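You operate a simulated robot arm through the tools that you are given. There is no shell and no other tool.

You are at the controls of a simulated robot arm. One attempt, no reset.

## Task
Pump the right and left joints full with the dial at 6 ml.
Fine: set the dose dial; spill none; park the pump.
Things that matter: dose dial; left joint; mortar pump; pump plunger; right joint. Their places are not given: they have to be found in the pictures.

Only the result counts: the job must be done as asked and must still hold three seconds after the hand-in. Knocking over, shifting, dropping, spilling or breaking anything else fails it.

## Robot
A 7-joint arm with a two-finger parallel gripper, fixed in place. Base frame: the origin is on the floor under the middle of its stand, x ahead of it, y to its left, z up; the work surface is at about z = 850. Lengths are in mm, angles in degrees, forces in N, time in s.
With the tool pointing down near the work surface it reaches from about 220 to 700 mm from the base axis. Its first joint turns from -166.0 to 166.0 degrees. Payload 3.43 kg.
The TCP is the grasp point between the finger pads, 30 mm short of the fingertips. In the tool frame z runs along the fingers and y along their closing line. The gripper opens to 94 mm. The fingers are 28 mm wide and 10 mm thick; the gripper's body (50 by 96 mm) begins 55 mm behind the TCP.
Orientation is that of the tool frame in the base frame, as a unit quaternion [x, y, z, w]. With the fingers straight down and closing along the base's y, the tool's x points along the base's -x, its y along +y and its z along -z.

## Interface
- The arm moves only by the tool jog_arm. Its argument "rows" is a list of rows, each a list of 7 numbers: the closure in counts, from 0 (fully open) to 255 (shut), then the shift along the tool's x, y, z in units of 300 mm (1.0 is 300 mm), then the turn, a rotation vector about the tool's x, y, z in units of 60 degrees (1.0 is 60 degrees). In form: [[gripper, tx, ty, tz, wx, wy, wz], ...]. A call has 1 to 20 rows; each row is the pose to reach, as a shift and turn from the pose commanded when the call began, along the tool's axes at that moment. A call with a number of a shift or a turn outside -1 to 1 is refused whole. A row lasts 0.2 s, in which the tool goes at most 50 mm and 8.6 degrees; a call with a longer step from one row to the next is refused whole, and so is a gripper value outside its range. Where a pose cannot be reached the arm comes as near as it can. A force on the tool above 40 N (or 10 N above the force at the start of the call, whichever is more), or a blocked arm, ends the call early, and 0.2 s more pass. Each finger travels about 108 mm/s and halts on what it meets, pressing with about 27 N; the grip force reading is that of the motor and also rises with nothing between the fingers. The clock runs only during rows and for 0.2 s after the last one: add rows that repeat a pose to give the fingers time. It gives the time, the measured TCP pose, the force on the tool (base axes), the opening and the grip force at its end, in the units of the frame above (readings bear some noise), with the torque about the TCP (base axes, N m) and any sound that the robot's microphone picked up, and new pictures: "views" is both (left out), scene, wrist or none.
- Cameras (640 x 400 px; columns grow to the right, rows downward): "scene" is fixed at [401.5, -500.8, 1638.9]; the picture's right is [0.98, -0.18, 0.00], its down [-0.14, -0.73, -0.67] and it looks along [0.12, 0.66, -0.74] (base axes); focal length 348 px, centre (320, 200). "wrist" rides on the gripper at [76, 14, -103] in the tool frame; the picture's right is [-0.18, 0.98, 0.00], its down [-0.75, -0.14, -0.64] and it looks along [-0.63, -0.12, 0.77] (tool axes); focal length 243 px, centre (320, 200).
- raise_lower(by): moves the trunk up (or, below 0, down) by that many mm; the arm rides with it, the base frame stays. It gives what a move gives, with no picture.
- pixel_to_xyz(camera, pixels): for up to 12 pixels [column, row] of the newest picture of that camera ("zoom" is the newest enlarged one), the place [x, y, z] in the base frame of the surface seen there, good to about 3 mm. No time passes.
- close_up(camera, box): a new picture of the part [left, top, right, bottom] of that camera's present view, enlarged. No time passes.
- sign_off(): hands the job in; it is judged then, once.

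Unless the task says otherwise, let go and move clear before handing in.

The tools are called by a JSON object that holds its "op" and its "data". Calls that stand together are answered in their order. jog_arm: Moves the arm, as the interface text tells. Its arguments: {"type":"object","properties":{"rows":{"type":"array"},"views":{"type":"string","enum":["both","scene","wrist","none"]}},"required":["rows"]} The other tools are called the same way: raise_lower (by) moves the trunk up or down; pixel_to_xyz (camera, pixels) gives the place of the surface under pixels of a picture; close_up (camera, box) takes an enlarged picture of a part of a camera's view; sign_off () hands the job in.

At the start:

```text
time_s: 0.0
tcp_pos: [467.7, -105.1, 1308.9]
orientation: [0.0, 1.0, 0.0, 0.0]
force: [0.2, 1.1, -0.4]
moment: [-0.01, 0.05, -0.03]
gripper_width: 94.0
grip_force: 0.1
trunk travel left (down, up): [-325.0, 265.0]
```

scene: 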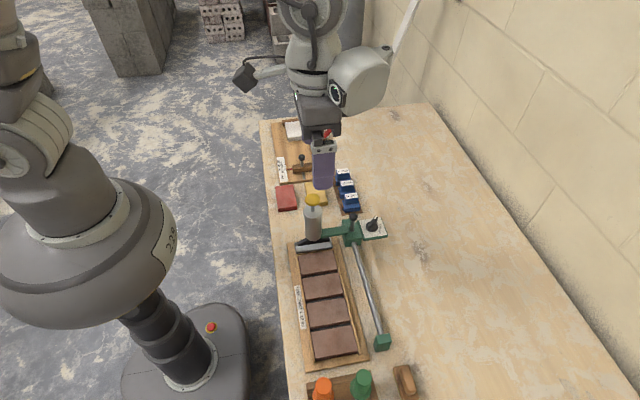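
wrist: 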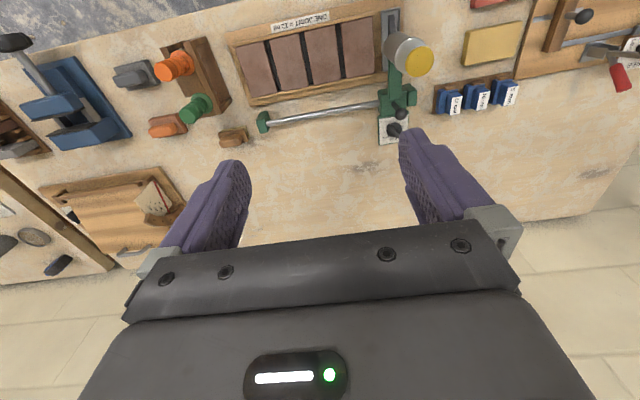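

The scene shows a tile panel with three joints (around pixels 325,300), a grey pump with a yellow cap at (313,215), a green slide on a rail, and a dial-like black knob at (373,225). I'll take enlarged pictures to look at these closely.

{"op": "close_up", "data": {"camera": "scene", "box": [270, 180, 430, 280]}}

{"op": "close_up", "data": {"camera": "wrist", "box": [220, 0, 460, 150]}}

{"op": "close_up", "data": {"camera": "scene", "box": [260, 240, 420, 400]}}

```text
4.00 times, centred on (350, 230) of scene
```

zoom: 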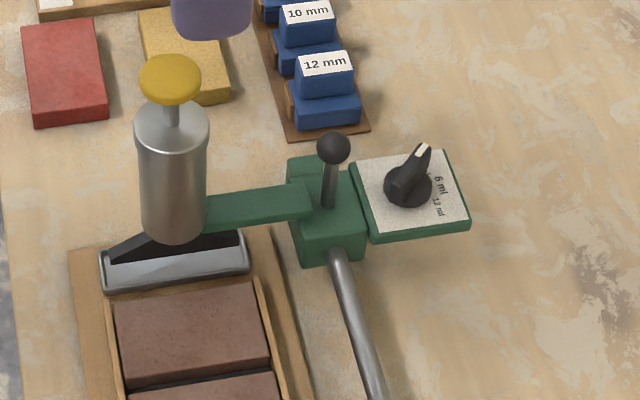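

```text
2.67 times, centred on (340, 75) of wrist
```

zoom: 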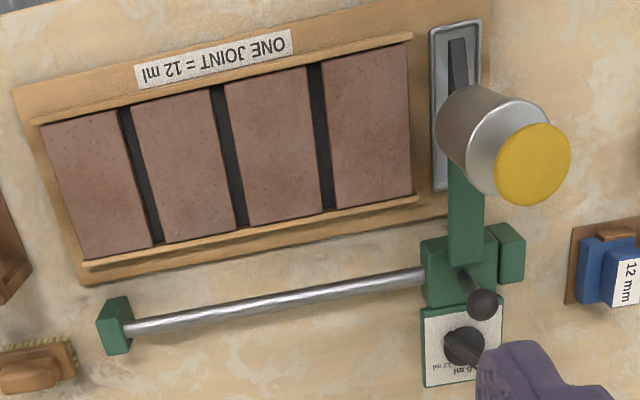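

```text
2.50 times, centred on (340, 320) of scene
```

zoom: 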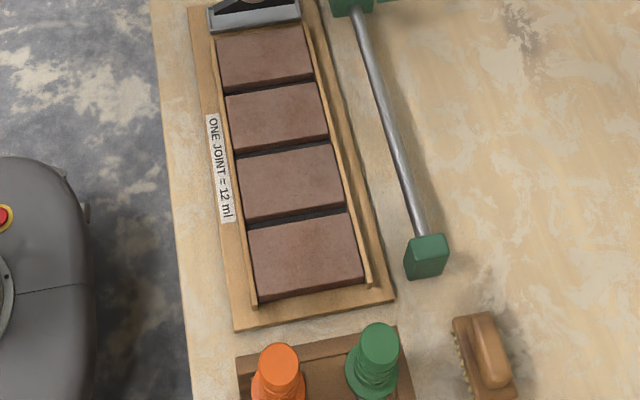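

The label reads "ONE JOINT = 12 ml", so at 6 ml each joint needs two full strokes. I'll measure the key places: dial, ball knob, plunger, joints, rail.

{"op": "pixel_to_xyz", "data": {"camera": "scene", "pixels": [[313, 199], [313, 214], [353, 217], [373, 225], [375, 218], [318, 275], [325, 299], [331, 328], [382, 342], [365, 290], [313, 246], [340, 233]]}}

{"op": "close_up", "data": {"camera": "scene", "box": [350, 205, 398, 245]}}

{"op": "close_up", "data": {"camera": "wrist", "box": [360, 90, 440, 150]}}

```text
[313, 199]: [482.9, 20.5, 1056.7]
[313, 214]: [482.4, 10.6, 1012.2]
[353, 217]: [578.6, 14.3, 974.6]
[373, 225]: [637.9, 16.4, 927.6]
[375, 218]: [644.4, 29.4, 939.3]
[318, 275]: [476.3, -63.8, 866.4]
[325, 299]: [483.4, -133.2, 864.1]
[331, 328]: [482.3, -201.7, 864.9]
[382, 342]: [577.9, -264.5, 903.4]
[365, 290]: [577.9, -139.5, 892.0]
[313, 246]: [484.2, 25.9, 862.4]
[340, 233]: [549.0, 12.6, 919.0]
```

```text
10.00 times, centred on (374, 225) of scene
```

zoom: 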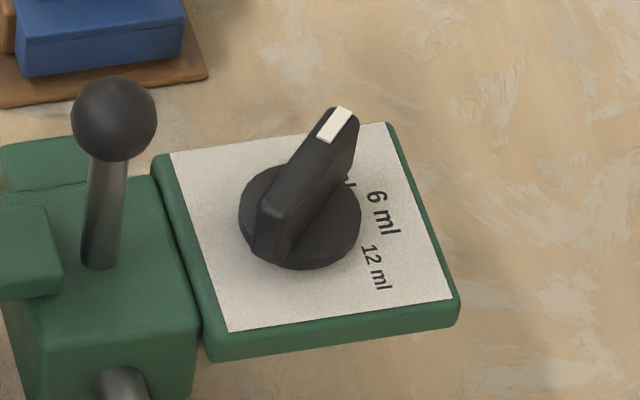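

```text
6.67 times, centred on (400, 120) of wrist
```

zoom: 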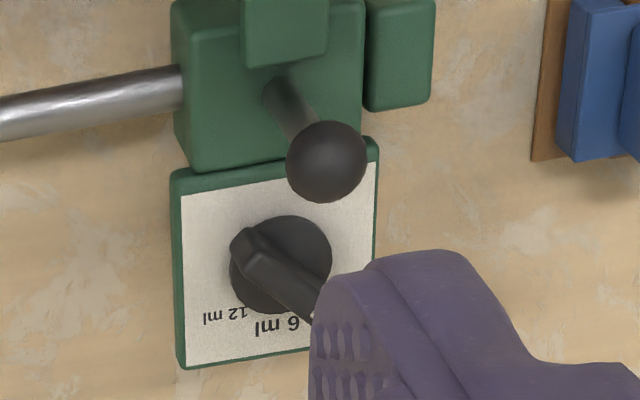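

The dial is at about (638, 16, 928), with "6 ml" and "12 ml" visible and another mark hidden behind the pointer. I'll move over the area, well above the plunger cap (z≈1060), to see the dial from the wrist camera.

{"op": "jog_arm", "data": {"rows": [[0, -0.01, 0.09, 0.09, 0, 0, 0], [0, -0.02, 0.18, 0.18, 0, 0, 0], [0, -0.03, 0.27, 0.27, 0, 0, 0], [0, -0.041, 0.35, 0.363, 0, 0, 0], [0, -0.041, 0.35, 0.363, 0, 0, 0]], "views": "both"}}

```text
time_s: 1.2
tcp_pos: [479.3, 0.8, 1196.9]
orientation: [0.0, 1.0, 0.0, 0.0]
force: [0.3, 0.4, 0.8]
moment: [0.0, -0.05, -0.01]
gripper_width: 94.0
grip_force: 0.2
trunk travel left (down, up): [-325.0, 265.0]
```

scene: 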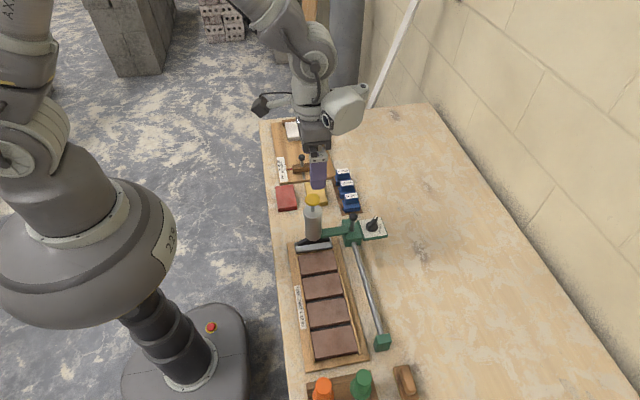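
wrist: 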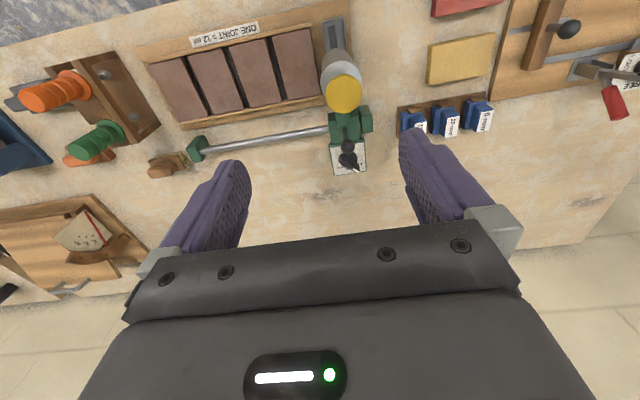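

{"op": "close_up", "data": {"camera": "wrist", "box": [316, 130, 380, 180]}}

{"op": "close_up", "data": {"camera": "wrist", "box": [220, 10, 380, 110]}}

```text
8.00 times, centred on (348, 155) of wrist
```

zoom: 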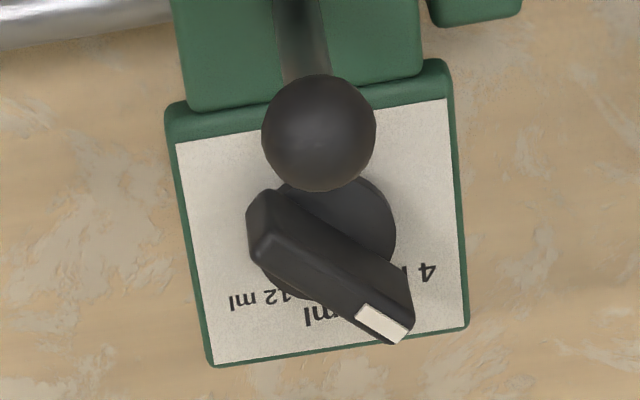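

```text
4.00 times, centred on (300, 60) of wrist
```

zoom: 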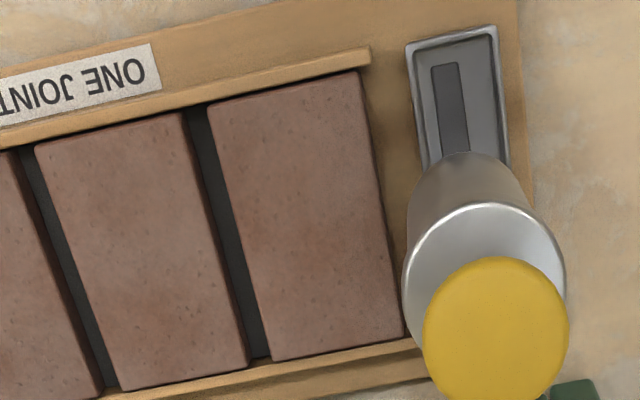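

The dial face carries 4, 6 and 12 ml, and the pointer (white tip at zoom (383,323)) looks to be between 4 and 6. I'll measure the dial geometry with a fresh zoom.

{"op": "close_up", "data": {"camera": "wrist", "box": [316, 130, 380, 180]}}

{"op": "pixel_to_xyz", "data": {"camera": "zoom", "pixels": [[383, 323], [260, 240], [428, 272], [318, 315], [258, 300], [212, 362], [466, 325], [178, 145], [318, 120], [380, 215], [335, 265], [285, 275]]}}

```text
8.00 times, centred on (348, 155) of wrist
```

zoom: 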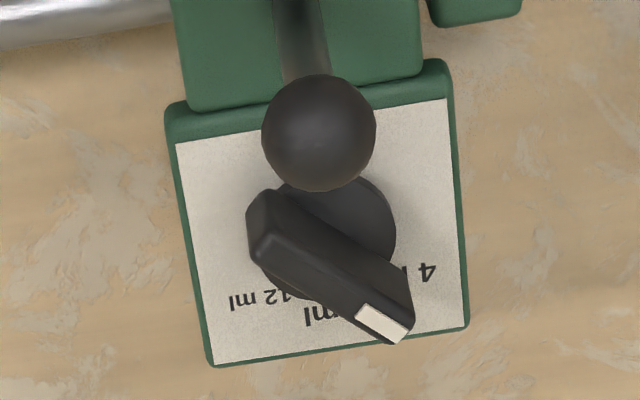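

```text
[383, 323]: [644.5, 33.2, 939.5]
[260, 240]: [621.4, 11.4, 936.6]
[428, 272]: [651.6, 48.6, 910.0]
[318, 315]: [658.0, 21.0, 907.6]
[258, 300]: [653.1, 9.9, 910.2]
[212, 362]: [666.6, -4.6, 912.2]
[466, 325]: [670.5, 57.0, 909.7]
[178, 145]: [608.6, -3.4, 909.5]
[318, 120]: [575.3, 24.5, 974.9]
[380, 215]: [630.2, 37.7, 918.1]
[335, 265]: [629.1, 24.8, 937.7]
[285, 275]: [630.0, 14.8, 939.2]
```

The knob bar points at about +45° (toward +y from +x), which is the 4 ml mark; 6 ml lies straight ahead (+x) and 12 ml at about -45°. I'll now measure the pump, its arm, the tray and the joints more finely.

{"op": "close_up", "data": {"camera": "scene", "box": [290, 185, 370, 260]}}

{"op": "pixel_to_xyz", "data": {"camera": "scene", "pixels": [[308, 200], [318, 199], [313, 195], [313, 203], [304, 225], [322, 225], [313, 225], [353, 213], [353, 220], [349, 217], [357, 217], [313, 236]]}}

{"op": "close_up", "data": {"camera": "scene", "box": [290, 240, 386, 300]}}

```text
5.33 times, centred on (330, 222) of scene
```

zoom: 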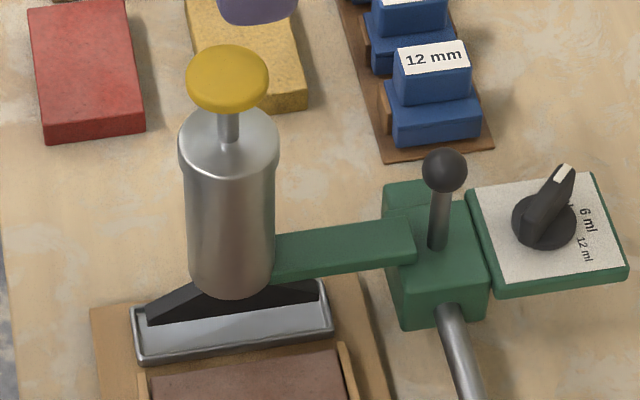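

```text
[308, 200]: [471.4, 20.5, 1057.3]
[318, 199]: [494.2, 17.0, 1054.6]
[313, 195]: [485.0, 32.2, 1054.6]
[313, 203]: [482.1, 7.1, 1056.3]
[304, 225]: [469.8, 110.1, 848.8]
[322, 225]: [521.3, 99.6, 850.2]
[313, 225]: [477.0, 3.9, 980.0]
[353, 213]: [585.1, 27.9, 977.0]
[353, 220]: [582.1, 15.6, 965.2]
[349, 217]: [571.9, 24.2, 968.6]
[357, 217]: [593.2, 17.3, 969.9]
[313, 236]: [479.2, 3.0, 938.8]
```

```text
6.67 times, centred on (338, 270) of scene
```

zoom: 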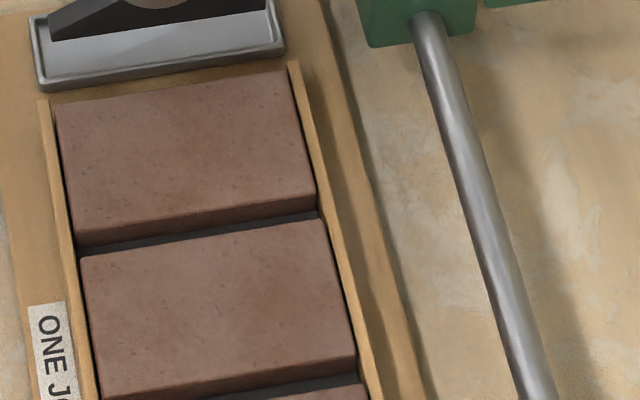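

The pump has a wide dark fan nozzle over the tray, held on a green arm from the carriage on the rail. I'll measure tile edges around each joint and the nozzle line.

{"op": "pixel_to_xyz", "data": {"camera": "zoom", "pixels": [[195, 210], [195, 228], [195, 234], [195, 240], [195, 246], [195, 105], [195, 90], [100, 40], [60, 20], [250, 10], [160, 50], [400, 20]]}}

{"op": "close_up", "data": {"camera": "scene", "box": [290, 285, 386, 345]}}

```text
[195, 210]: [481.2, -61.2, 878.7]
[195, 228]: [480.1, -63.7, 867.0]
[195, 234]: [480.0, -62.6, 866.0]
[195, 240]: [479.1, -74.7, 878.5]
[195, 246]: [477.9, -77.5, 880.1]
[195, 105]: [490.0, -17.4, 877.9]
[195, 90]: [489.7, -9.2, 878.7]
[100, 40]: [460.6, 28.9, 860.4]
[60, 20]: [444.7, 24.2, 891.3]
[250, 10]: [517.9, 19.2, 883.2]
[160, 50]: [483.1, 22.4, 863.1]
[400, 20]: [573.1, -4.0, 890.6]
```

```text
6.67 times, centred on (338, 315) of scene
```

zoom: 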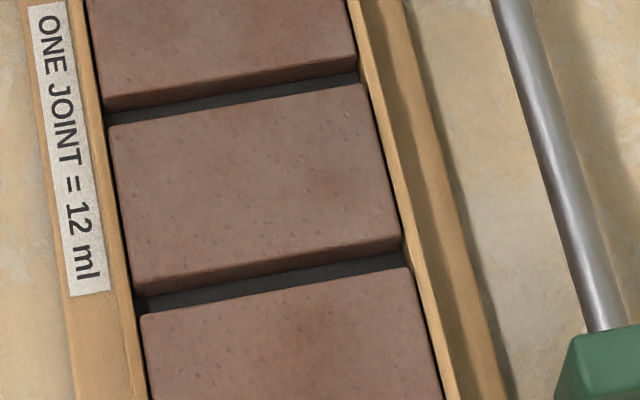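

Tile tops are at z≈879 and the left joint spans roughly y=-62 to -74. I'll measure the other two joints the same way.

{"op": "pixel_to_xyz", "data": {"camera": "zoom", "pixels": [[240, 78], [240, 88], [240, 95], [240, 103], [240, 108], [265, 265], [265, 274], [265, 282], [265, 290], [265, 298], [600, 345], [560, 200]]}}

{"op": "close_up", "data": {"camera": "wrist", "box": [150, 20, 390, 170]}}

```text
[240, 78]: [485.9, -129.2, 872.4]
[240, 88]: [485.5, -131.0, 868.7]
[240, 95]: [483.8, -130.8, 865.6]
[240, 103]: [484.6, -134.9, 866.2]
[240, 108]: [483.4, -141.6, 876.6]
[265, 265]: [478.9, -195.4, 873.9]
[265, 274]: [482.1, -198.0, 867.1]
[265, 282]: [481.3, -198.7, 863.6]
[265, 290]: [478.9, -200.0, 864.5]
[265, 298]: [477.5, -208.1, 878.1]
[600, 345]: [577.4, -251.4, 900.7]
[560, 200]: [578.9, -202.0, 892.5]
```

```text
2.67 times, centred on (270, 95) of wrist
```

zoom: 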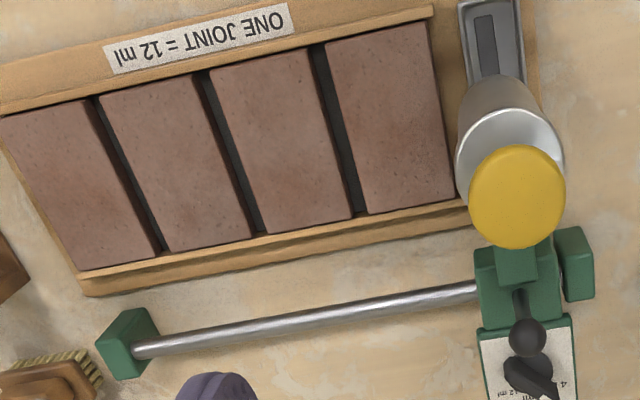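

The joints' centres come out at about y=-68, -136 and -203, and the pump axis at about (483, 20). Next I'll pin down the dial centre and bar from the scene close-up.

{"op": "close_up", "data": {"camera": "scene", "box": [358, 210, 390, 230]}}

{"op": "pixel_to_xyz", "data": {"camera": "zoom", "pixels": [[320, 200], [300, 240], [330, 60], [260, 300], [200, 280], [390, 280], [300, 360], [350, 100], [270, 260], [400, 220], [220, 200], [320, 150]]}}

```text
16.00 times, centred on (374, 220) of scene
```

zoom: 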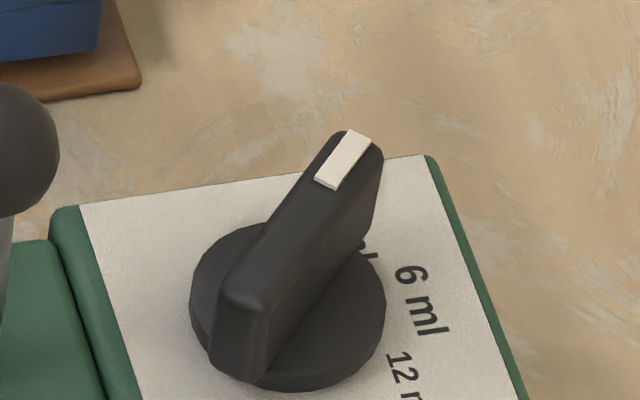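

```text
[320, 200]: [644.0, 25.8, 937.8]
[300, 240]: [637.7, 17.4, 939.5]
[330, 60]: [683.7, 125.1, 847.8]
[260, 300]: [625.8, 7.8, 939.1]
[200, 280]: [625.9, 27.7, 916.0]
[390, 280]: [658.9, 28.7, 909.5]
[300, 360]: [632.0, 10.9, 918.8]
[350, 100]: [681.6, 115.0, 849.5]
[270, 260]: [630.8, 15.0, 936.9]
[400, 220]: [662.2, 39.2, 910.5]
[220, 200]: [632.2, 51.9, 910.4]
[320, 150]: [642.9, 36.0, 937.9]
```

The dial centre is about (635, 26), bar top at z≈939, disc top at z≈918, pointing about 45°. I'll move above the dial with the gripper turned 45° and partly closed, still high up, then check.

{"op": "jog_arm", "data": {"rows": [[60, -0.086, 0.014, 0.054, 0, 0, -0.125], [100, -0.172, 0.028, 0.108, 0, 0, -0.25], [130, -0.258, 0.042, 0.162, 0, 0, -0.375], [130, -0.344, 0.056, 0.216, 0, 0, -0.5], [130, -0.43, 0.07, 0.27, 0, 0, -0.625], [130, -0.517, 0.083, 0.323, 0, 0, -0.75], [130, -0.517, 0.083, 0.323, 0, 0, -0.75], [130, -0.517, 0.083, 0.323, 0, 0, -0.75]], "views": "both"}}

```text
time_s: 3.0
tcp_pos: [634.6, 24.6, 1101.8]
orientation: [-0.382, 0.924, 0.0, -0.001]
force: [-0.4, 0.7, -0.1]
moment: [0.03, 0.05, 0.02]
gripper_width: 46.0
grip_force: 0.1
trunk travel left (down, up): [-325.0, 265.0]
```

scene: 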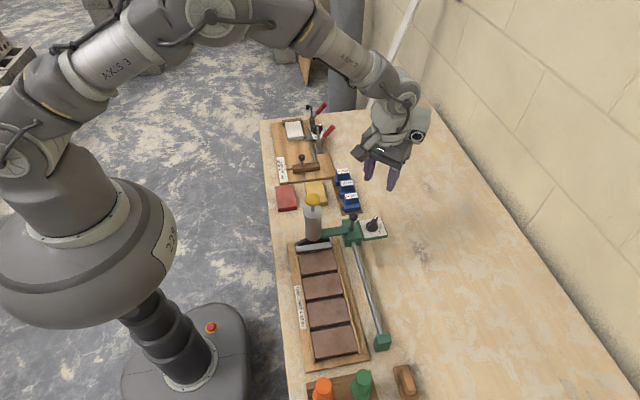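
wrist: 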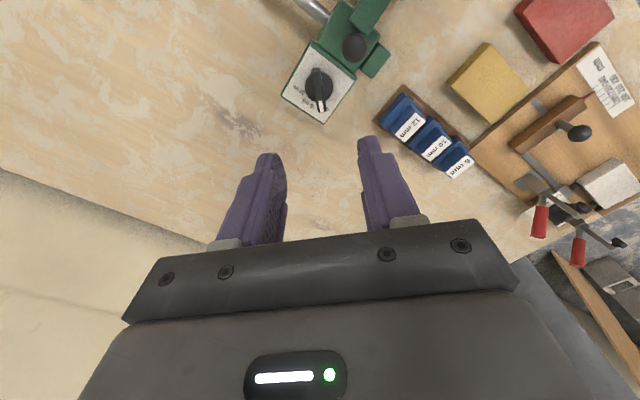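

The tool is now above the dial with its closing line across the bar; in the wrist view the bar at (319,90) runs nearly straight up-down. I'll zoom to check its centre and angle.

{"op": "close_up", "data": {"camera": "wrist", "box": [272, 40, 368, 130]}}

{"op": "pixel_to_xyz", "data": {"camera": "wrist", "pixels": [[318, 72], [319, 80], [320, 90], [321, 100], [321, 106], [311, 85], [329, 85], [354, 46], [300, 88], [337, 100], [322, 121], [290, 95]]}}

```text
4.44 times, centred on (320, 85) of wrist
```

zoom: 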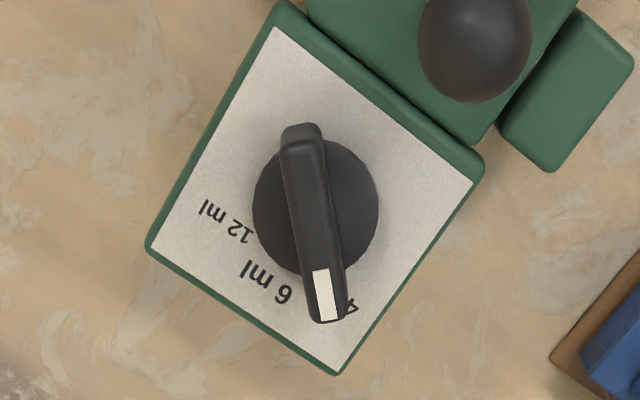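

```text
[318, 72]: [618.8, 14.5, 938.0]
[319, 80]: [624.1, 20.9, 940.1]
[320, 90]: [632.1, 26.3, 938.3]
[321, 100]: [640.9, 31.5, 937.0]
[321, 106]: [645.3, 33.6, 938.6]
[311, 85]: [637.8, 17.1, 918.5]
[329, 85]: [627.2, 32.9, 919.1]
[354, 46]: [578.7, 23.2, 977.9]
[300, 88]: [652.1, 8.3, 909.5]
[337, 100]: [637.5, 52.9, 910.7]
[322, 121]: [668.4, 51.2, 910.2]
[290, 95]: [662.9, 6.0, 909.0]
```

The bar is aligned with the tool within about 1°, centred near (634, 25), and "6 ml" lies at about 0° (straight along +x). I'll descend to straddle the bar with fingertips just above the disc.

{"op": "jog_arm", "data": {"rows": [[130, 0, 0, 0.1, 0, 0, 0], [130, 0, 0, 0.2, 0, 0, 0], [130, 0, 0, 0.3, 0, 0, 0], [130, 0, 0, 0.4, 0, 0, 0], [130, 0, 0, 0.45, 0, 0, 0], [130, 0, 0, 0.49, 0, 0, 0], [130, 0, 0, 0.49, 0, 0, 0]], "views": "both"}}

```text
time_s: 4.6
tcp_pos: [635.4, 25.6, 956.6]
orientation: [-0.383, 0.924, 0.0, 0.0]
force: [-0.3, -0.3, 0.0]
moment: [0.02, -0.02, -0.02]
gripper_width: 46.1
grip_force: 0.1
trunk travel left (down, up): [-325.0, 265.0]
```

scene: 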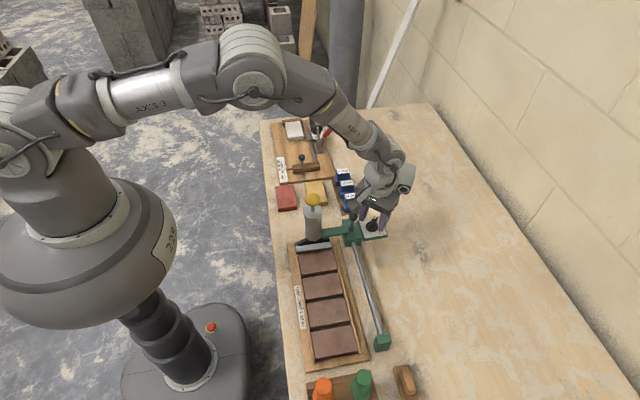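
wrist: 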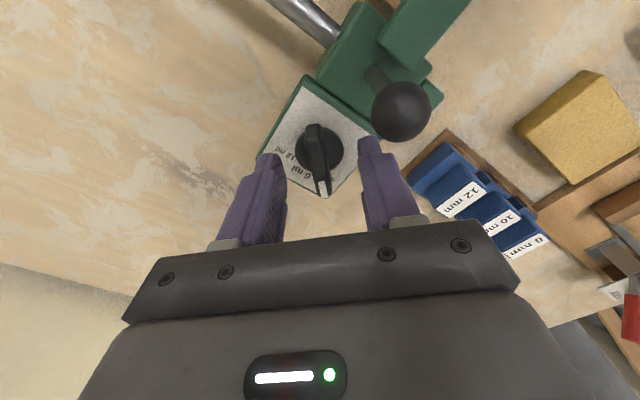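

{"op": "close_up", "data": {"camera": "wrist", "box": [232, 100, 424, 220]}}

{"op": "close_up", "data": {"camera": "scene", "box": [342, 190, 422, 240]}}

```text
3.33 times, centred on (328, 160) of wrist
```

zoom: 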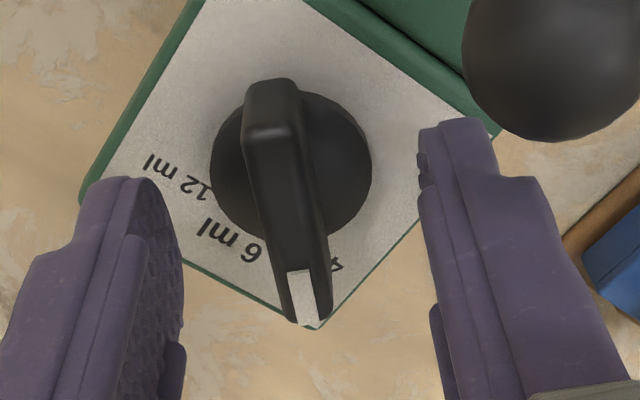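

```text
8.00 times, centred on (382, 215) of scene
```

zoom: 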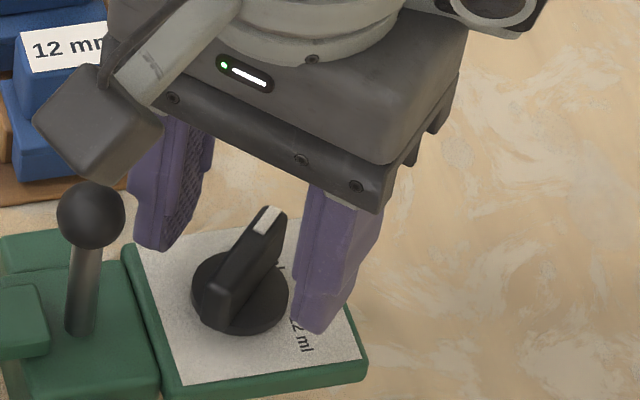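

The fingers straddle the bar with room on both sides. I'll lower 2 mm and close on it.

{"op": "jog_arm", "data": {"rows": [[130, 0, 0, 0.007, 0, 0, 0], [170, 0, 0, 0.007, 0, 0, 0], [210, 0, 0, 0.007, 0, 0, 0], [225, 0, 0, 0.007, 0, 0, 0], [240, 0, 0, 0.007, 0, 0, 0]], "views": "wrist"}}

```text
time_s: 5.8
tcp_pos: [636.1, 24.0, 953.3]
orientation: [-0.383, 0.924, -0.001, 0.0]
force: [2.5, -1.6, 0.0]
moment: [-0.07, -0.03, -0.01]
gripper_width: 10.0
grip_force: 43.3
trunk travel left (down, up): [-325.0, 265.0]
```

wrist: 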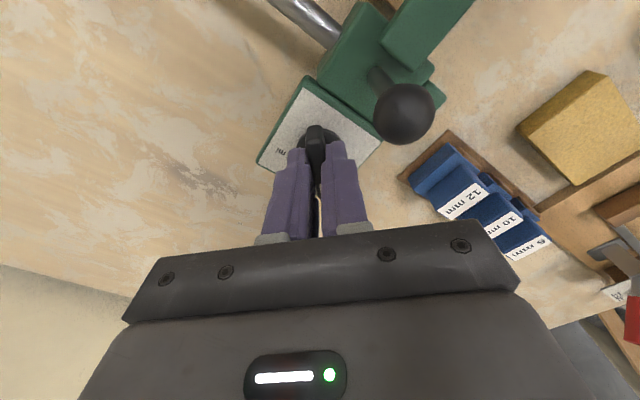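

The bar is gripped at 10 mm with little side force. I'll turn the knob 45° clockwise (from +y toward +x) to bring the pointer to 6 ml.

{"op": "jog_arm", "data": {"rows": [[240, 0, 0, 0, 0, 0, 0.075], [240, 0, 0, 0, 0, 0, 0.15], [240, 0, 0, 0, 0, 0, 0.225], [240, 0, 0, 0, 0, 0, 0.3], [240, 0, 0, 0, 0, 0, 0.375], [240, 0, 0, 0, 0, 0, 0.45], [240, 0, 0, 0, 0, 0, 0.525], [240, 0, 0, 0, 0, 0, 0.6], [240, 0, 0, 0, 0, 0, 0.675], [240, 0, 0, 0, 0, 0, 0.75], [240, 0, 0, 0, 0, 0, 0.75]], "views": "both"}}

```text
time_s: 8.2
tcp_pos: [635.8, 25.3, 953.6]
orientation: [0.001, 1.0, 0.0, 0.0]
force: [6.5, 1.5, 1.9]
moment: [0.01, -0.46, 0.01]
gripper_width: 9.6
grip_force: 43.4
trunk travel left (down, up): [-325.0, 265.0]
```

scene: 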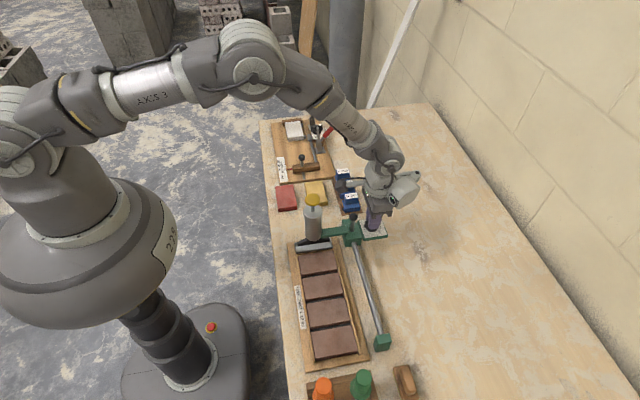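
wrist: 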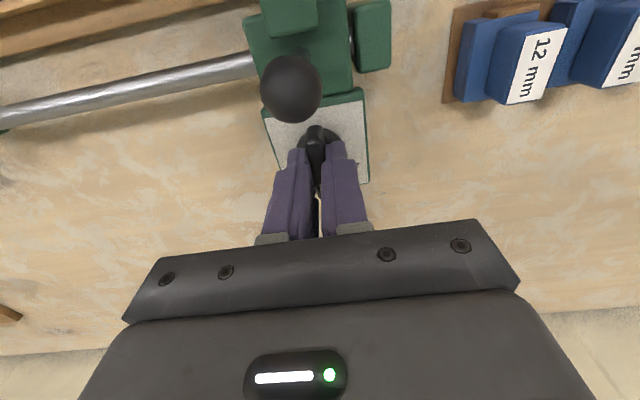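

The turn went through with only small forces, and the bar is now along the tool x, i.e. +x. I'll open and rise to check the pointer.

{"op": "jog_arm", "data": {"rows": [[200, 0, 0, 0, 0, 0, 0], [130, 0, 0, 0, 0, 0, 0], [130, 0, 0, 0, 0, 0, 0], [130, 0, 0, -0.1, 0, 0, 0], [130, 0, 0, -0.2, 0, 0, 0], [130, 0, 0, -0.3, 0, 0, 0], [130, 0, 0, -0.4, 0, 0, 0], [130, 0, 0, -0.4, 0, 0, 0]], "views": "both"}}

{"op": "close_up", "data": {"camera": "wrist", "box": [256, 60, 384, 140]}}

{"op": "close_up", "data": {"camera": "scene", "box": [342, 200, 406, 240]}}

```text
time_s: 10.0
tcp_pos: [633.3, 24.8, 1074.8]
orientation: [0.0, 1.0, 0.0, 0.0]
force: [0.8, 0.8, -0.3]
moment: [-0.03, 0.0, -0.01]
gripper_width: 46.0
grip_force: 0.1
trunk travel left (down, up): [-325.0, 265.0]
```

scene: 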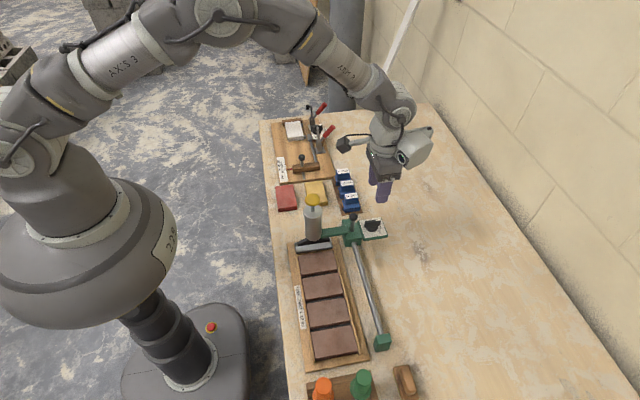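
wrist: 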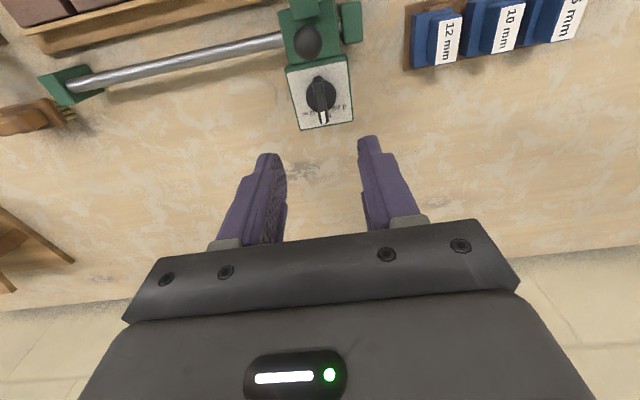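

```text
5.00 times, centred on (320, 100) of wrist
```

zoom: 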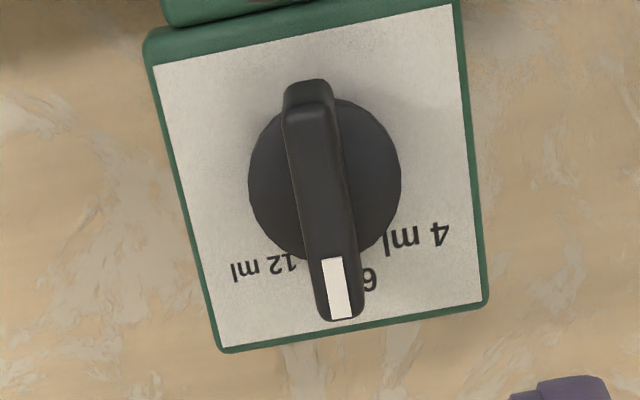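

```text
10.00 times, centred on (374, 220) of scene
```

zoom: 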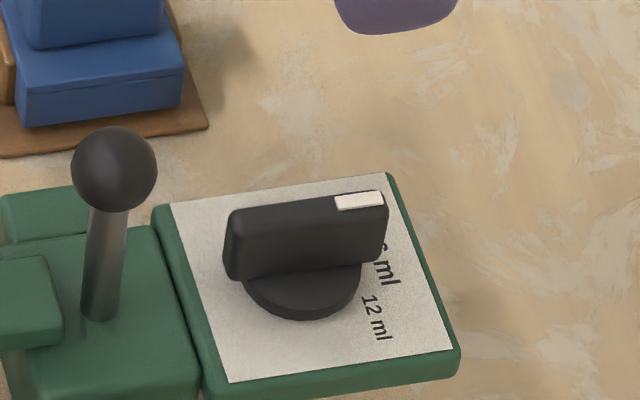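

The pointer now sits over 6 ml, within about 2° of straight along +x. Next I need to slide the pump by the ball knob at about (580, 22, 967); to keep the wrist camera away from the plunger cap I'll first turn the gripper 180°, up here in clear space.

{"op": "jog_arm", "data": {"rows": [[130, 0, 0, -0.02, 0, 0, 0.125], [130, 0, 0, -0.04, 0, 0, 0.25], [130, 0, 0, -0.06, 0, 0, 0.375], [130, 0, 0, -0.08, 0, 0, 0.5], [130, 0, 0, -0.1, 0, 0, 0.625], [130, 0, 0, -0.1, 0, 0, 0.75], [130, 0, 0, -0.1, 0, 0, 0.875], [130, 0, 0, -0.1, 0, 0, 1.0], [130, 0, 0, -0.1, 0, 0, 1.0]], "views": "none"}}

{"op": "jog_arm", "data": {"rows": [[130, 0, 0, 0, 0, 0, 0.125], [130, 0, 0, 0, 0, 0, 0.25], [130, 0, 0, 0, 0, 0, 0.375], [130, 0, 0, 0, 0, 0, 0.5], [130, 0, 0, 0, 0, 0, 0.625], [130, 0, 0, 0, 0, 0, 0.75], [130, 0, 0, 0, 0, 0, 0.875], [130, 0, 0, 0, 0, 0, 1.0], [130, 0, 0, 0, 0, 0, 1.0]], "views": "scene"}}

```text
time_s: 12.0
tcp_pos: [635.3, 24.8, 1103.4]
orientation: [0.501, 0.866, 0.0, 0.0]
force: [-0.4, -0.6, 0.2]
moment: [-0.01, -0.01, -0.01]
gripper_width: 46.1
grip_force: 0.0
trunk travel left (down, up): [-325.0, 265.0]
```

```text
time_s: 14.0
tcp_pos: [635.4, 24.2, 1103.5]
orientation: [0.866, 0.499, 0.0, 0.0]
force: [-0.2, -0.5, -0.2]
moment: [-0.01, -0.01, 0.01]
gripper_width: 46.2
grip_force: 0.1
trunk travel left (down, up): [-325.0, 265.0]
```

scene: 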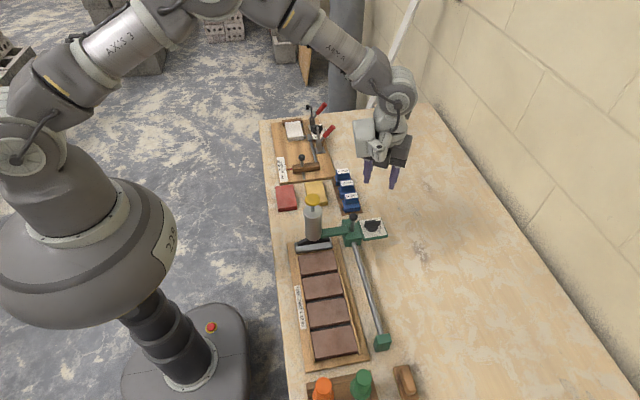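

The gripper has turned 120° without trouble. I'll do the last 60°.

{"op": "jog_arm", "data": {"rows": [[130, 0, 0, 0, 0, 0, 0.125], [130, 0, 0, 0, 0, 0, 0.25], [130, 0, 0, 0, 0, 0, 0.375], [130, 0, 0, 0, 0, 0, 0.5], [130, 0, 0, 0, 0, 0, 0.625], [130, 0, 0, 0, 0, 0, 0.75], [130, 0, 0, 0, 0, 0, 0.875], [130, 0, 0, 0, 0, 0, 1.0], [130, 0, 0, 0, 0, 0, 1.0]], "views": "both"}}

```text
time_s: 16.0
tcp_pos: [636.1, 25.1, 1102.7]
orientation: [1.0, -0.001, 0.0, 0.001]
force: [-0.7, 0.4, -0.8]
moment: [0.0, -0.01, -0.01]
gripper_width: 45.8
grip_force: 0.0
trunk travel left (down, up): [-325.0, 265.0]
```

scene: 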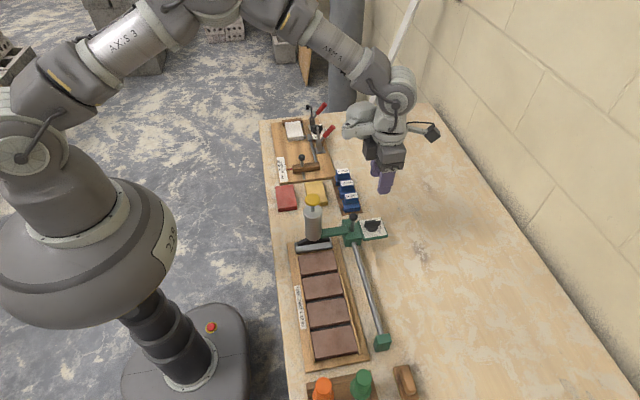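
wrist: 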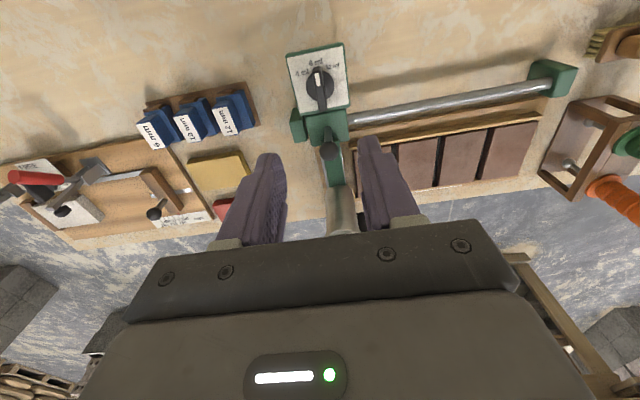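

The gripper is now turned; a rounded part of the hand (scene pixel (355,128)) sits on the pump side. I'll check how low and far it reaches before going down near the plunger cap.

{"op": "close_up", "data": {"camera": "scene", "box": [320, 90, 448, 200]}}

{"op": "pixel_to_xyz", "data": {"camera": "scene", "pixels": [[346, 128], [350, 135], [362, 133], [370, 150], [378, 165], [390, 155], [383, 188], [432, 132], [412, 126], [400, 163], [371, 185], [356, 124]]}}

```text
3.64 times, centred on (384, 145) of scene
```

zoom: 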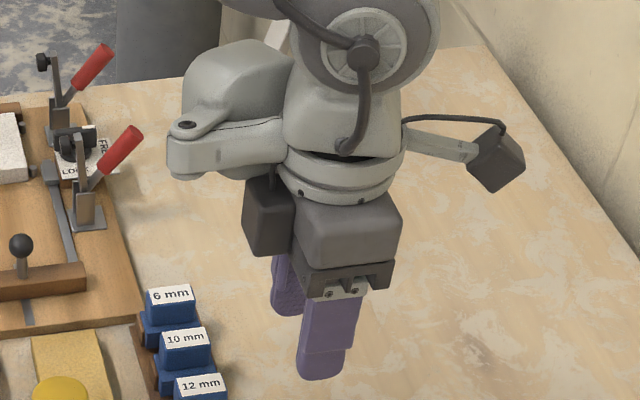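

```text
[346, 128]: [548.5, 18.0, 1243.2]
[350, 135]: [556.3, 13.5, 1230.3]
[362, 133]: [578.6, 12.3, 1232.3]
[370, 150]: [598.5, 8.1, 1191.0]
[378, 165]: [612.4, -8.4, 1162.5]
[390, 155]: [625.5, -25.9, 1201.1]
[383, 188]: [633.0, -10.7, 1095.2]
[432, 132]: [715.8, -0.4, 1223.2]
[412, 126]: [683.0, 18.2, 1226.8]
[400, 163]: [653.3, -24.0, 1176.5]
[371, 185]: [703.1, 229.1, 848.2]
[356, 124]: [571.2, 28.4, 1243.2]
```

The hand's bulge stays about 125 mm above the TCP and the dark box within about 50 mm of the tool axis, so both clear the cap. I'll move above the ball knob.

{"op": "jog_arm", "data": {"rows": [[130, -0.06, 0.003, 0.0, 0, 0, 0], [130, -0.12, 0.006, 0.04, 0, 0, 0], [130, -0.187, 0.008, 0.1, 0, 0, 0], [130, -0.187, 0.008, 0.16, 0, 0, 0], [130, -0.187, 0.008, 0.16, 0, 0, 0]], "views": "both"}}

{"op": "close_up", "data": {"camera": "wrist", "box": [220, 60, 460, 240]}}

{"op": "close_up", "data": {"camera": "scene", "box": [290, 150, 418, 250]}}

```text
time_s: 17.2
tcp_pos: [580.5, 21.1, 1054.8]
orientation: [1.0, 0.0, 0.0, 0.0]
force: [0.2, 0.7, -0.4]
moment: [-0.03, -0.04, 0.0]
gripper_width: 45.7
grip_force: 0.0
trunk travel left (down, up): [-325.0, 265.0]
```

scene: 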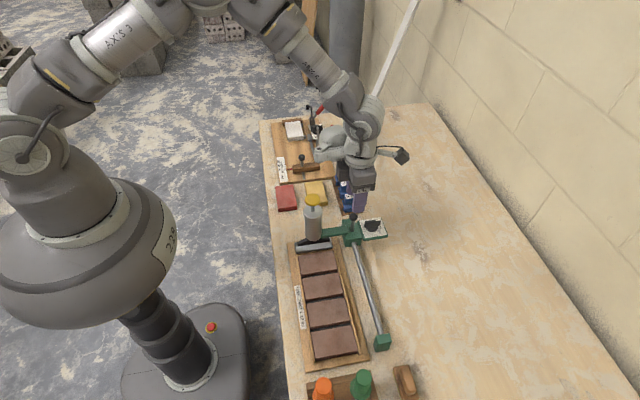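
wrist: 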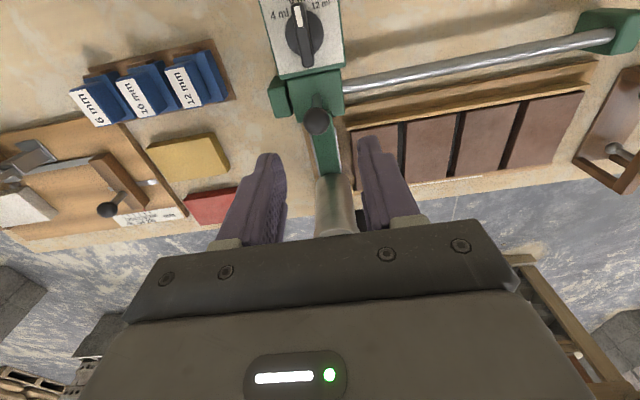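

```text
2.22 times, centred on (340, 150) of wrist
```

zoom: 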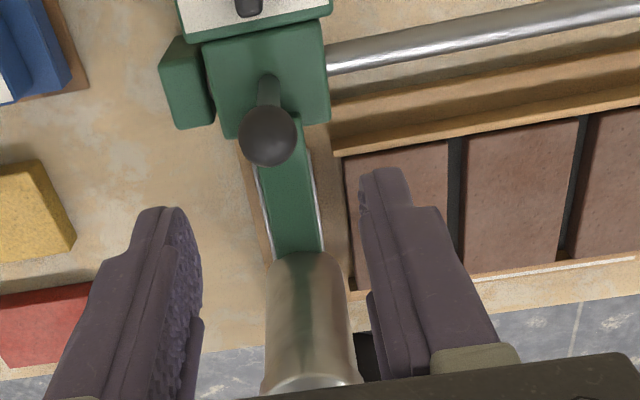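

```text
4.00 times, centred on (354, 200) of scene
```

zoom: 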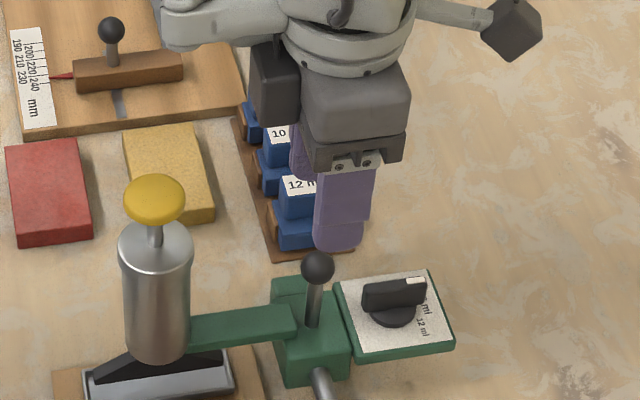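

I'll measure the ball's place from this new view, along with the pump arm's edges.

{"op": "pixel_to_xyz", "data": {"camera": "wrist", "pixels": [[316.6, 120.7], [309, 121], [324, 121], [317, 112], [317, 128], [318, 150], [330, 150], [338, 150], [326, 160], [335, 185], [300, 80], [340, 80]]}}

```text
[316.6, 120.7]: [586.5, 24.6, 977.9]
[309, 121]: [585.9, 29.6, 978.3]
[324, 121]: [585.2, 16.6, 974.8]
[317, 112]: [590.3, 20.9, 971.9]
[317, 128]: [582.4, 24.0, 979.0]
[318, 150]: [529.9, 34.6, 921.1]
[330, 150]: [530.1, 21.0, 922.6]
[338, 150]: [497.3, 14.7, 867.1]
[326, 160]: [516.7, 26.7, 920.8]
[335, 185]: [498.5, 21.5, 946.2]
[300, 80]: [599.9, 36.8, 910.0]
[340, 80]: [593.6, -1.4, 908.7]
```

The ball centre is about (581, 23, 968), radius about 10.5. I'll descend around it and close gently to grip it.

{"op": "jog_arm", "data": {"rows": [[130, 0, -0.006, 0.07, 0, 0, 0], [130, 0, -0.006, 0.14, 0, 0, 0], [130, 0, -0.006, 0.21, 0, 0, 0], [130, 0, -0.006, 0.275, 0, 0, 0], [130, 0, -0.006, 0.275, 0, 0, 0], [160, 0, -0.006, 0.275, 0, 0, 0], [190, 0, -0.006, 0.275, 0, 0, 0], [220, 0, -0.006, 0.275, 0, 0, 0], [230, 0, -0.006, 0.275, 0, 0, 0]], "views": "both"}}

{"op": "close_up", "data": {"camera": "scene", "box": [290, 170, 418, 250]}}

```text
time_s: 19.2
tcp_pos: [579.5, 24.5, 973.0]
orientation: [1.0, 0.0, 0.0, 0.0]
force: [-0.4, 3.6, -0.9]
moment: [0.08, -0.31, 0.07]
gripper_width: 21.5
grip_force: 44.9
trunk travel left (down, up): [-325.0, 265.0]
```

scene: 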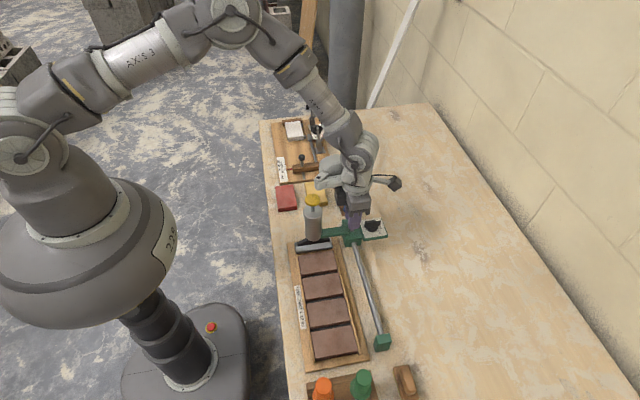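
wrist: 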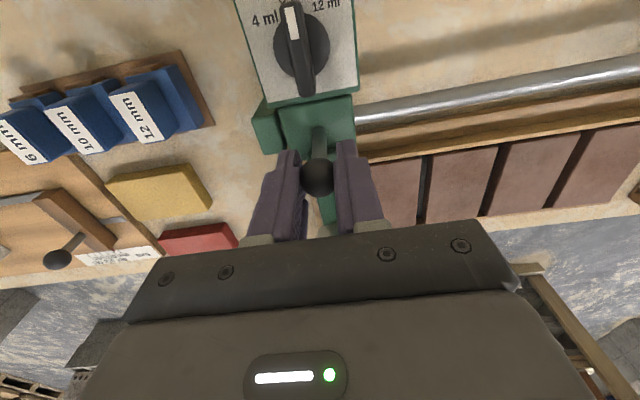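

```text
5.00 times, centred on (354, 210) of scene
```

zoom: 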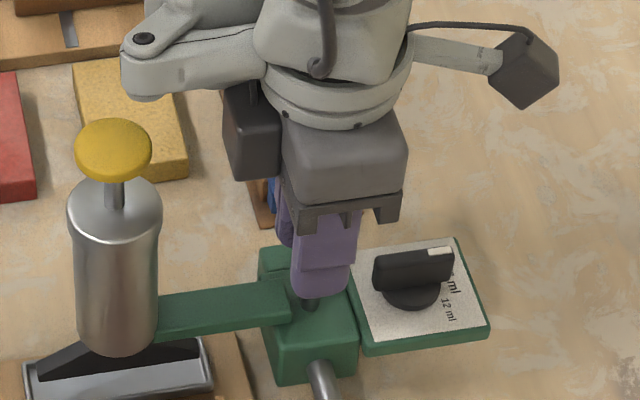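

The ball is held (21.5 mm). I'll slide it gently 40 mm toward -y and watch the force and the pictures.

{"op": "jog_arm", "data": {"rows": [[230, 0, 0.02, 0, 0, 0, 0], [230, 0, 0.04, 0, 0, 0, 0], [230, 0, 0.06, 0, 0, 0, 0], [230, 0, 0.08, 0, 0, 0, 0], [230, 0, 0.1, 0, 0, 0, 0], [230, 0, 0.12, 0, 0, 0, 0], [230, 0, 0.133, 0, 0, 0, 0], [230, 0, 0.133, 0, 0, 0, 0]], "views": "both"}}

{"op": "close_up", "data": {"camera": "scene", "box": [280, 180, 408, 280]}}

```text
time_s: 21.0
tcp_pos: [580.1, -16.3, 973.5]
orientation: [1.0, 0.0, 0.0, 0.0]
force: [2.9, 0.1, -3.9]
moment: [-0.01, -0.08, 0.01]
gripper_width: 21.9
grip_force: 45.0
trunk travel left (down, up): [-325.0, 265.0]
```

scene: 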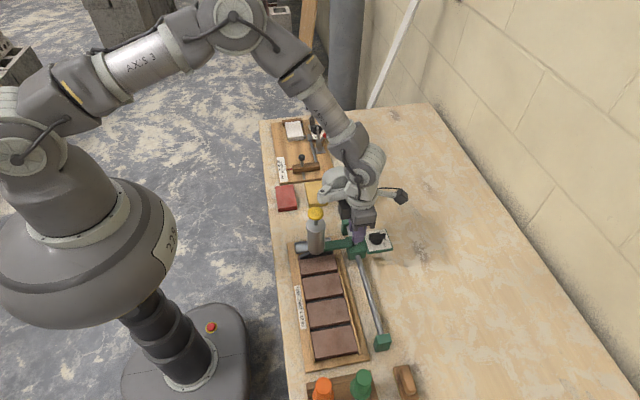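
wrist: 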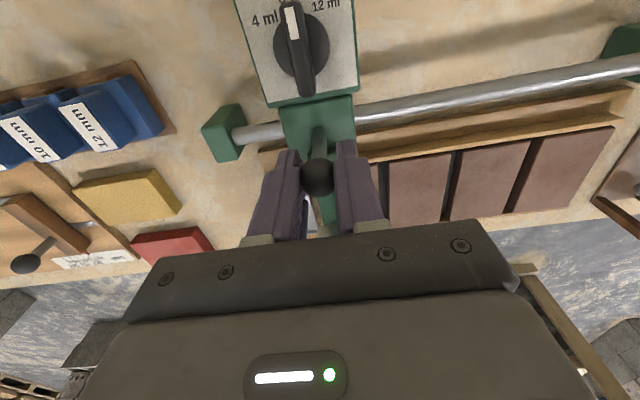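

```text
4.00 times, centred on (344, 230) of scene
```

zoom: 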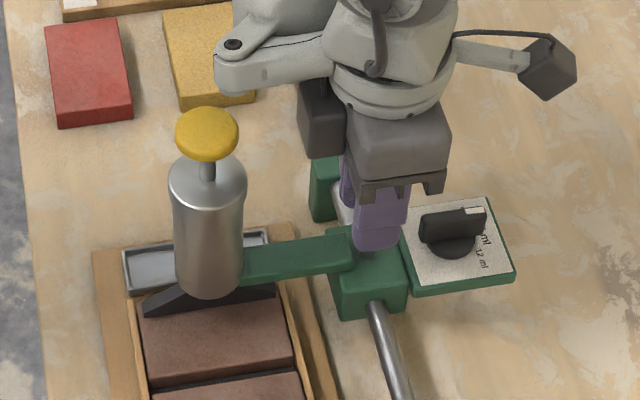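

The carriage slides freely, with dial plate, and the nozzle clears the tiles. I'll slide on to bring the nozzle roughly over the left joint (y≈-68) and inspect.

{"op": "jog_arm", "data": {"rows": [[230, 0, 0.025, 0, 0, 0, 0], [230, 0, 0.05, 0, 0, 0, 0], [230, 0, 0.075, 0, 0, 0, 0], [230, 0, 0.1, 0, 0, 0, 0], [230, 0, 0.125, 0, 0, 0, 0], [230, 0, 0.15, 0, 0, 0, 0], [230, 0, 0.165, 0, 0, 0, 0], [230, 0, 0.165, 0, 0, 0, 0]], "views": "both"}}

{"op": "close_up", "data": {"camera": "scene", "box": [290, 210, 370, 290]}}

{"op": "close_up", "data": {"camera": "scene", "box": [294, 255, 358, 295]}}

```text
time_s: 22.8
tcp_pos: [579.6, -67.2, 974.2]
orientation: [1.0, -0.001, 0.0, 0.0]
force: [4.9, -3.6, 1.1]
moment: [-0.13, -0.45, 0.01]
gripper_width: 21.4
grip_force: 45.1
trunk travel left (down, up): [-325.0, 265.0]
```

scene: 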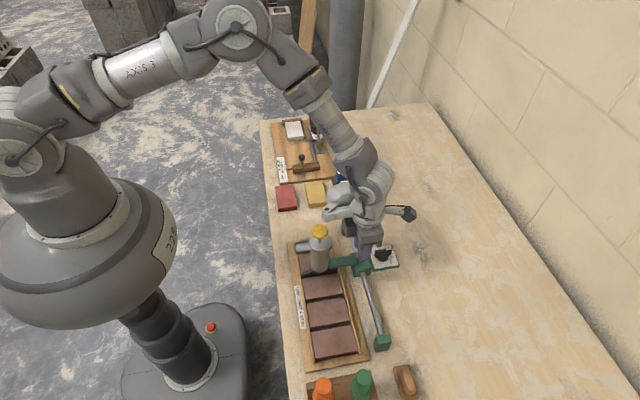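
wrist: 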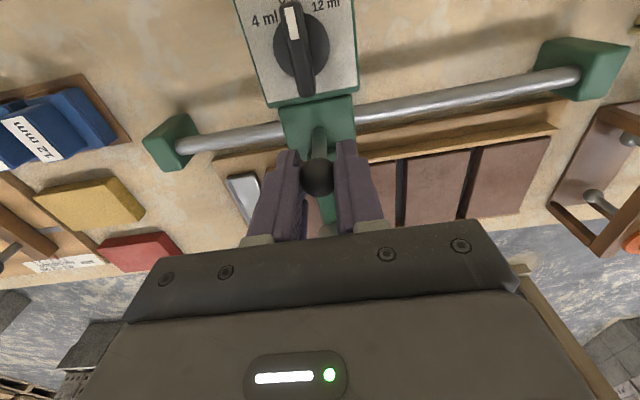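

```text
5.00 times, centred on (330, 250) of scene
```

zoom: 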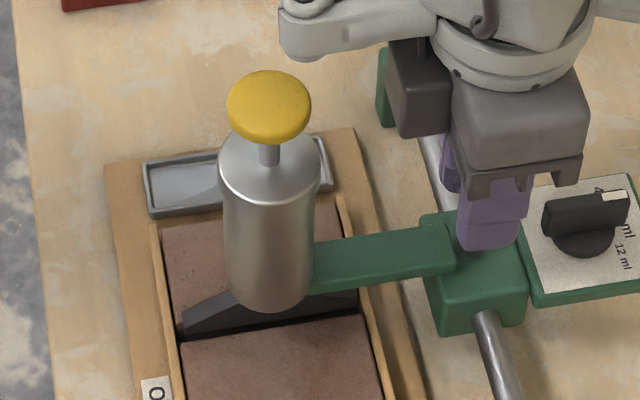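

```text
10.00 times, centred on (326, 275) of scene
```

zoom: 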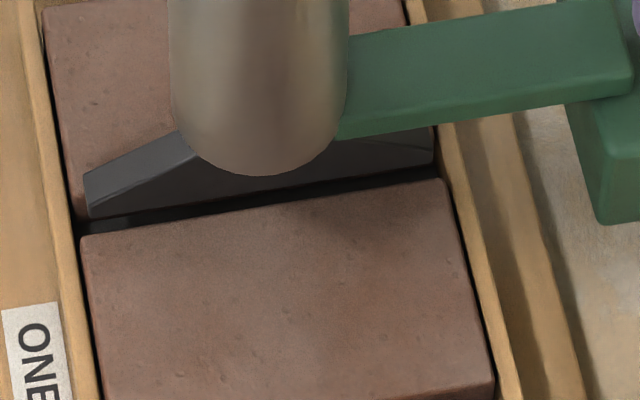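

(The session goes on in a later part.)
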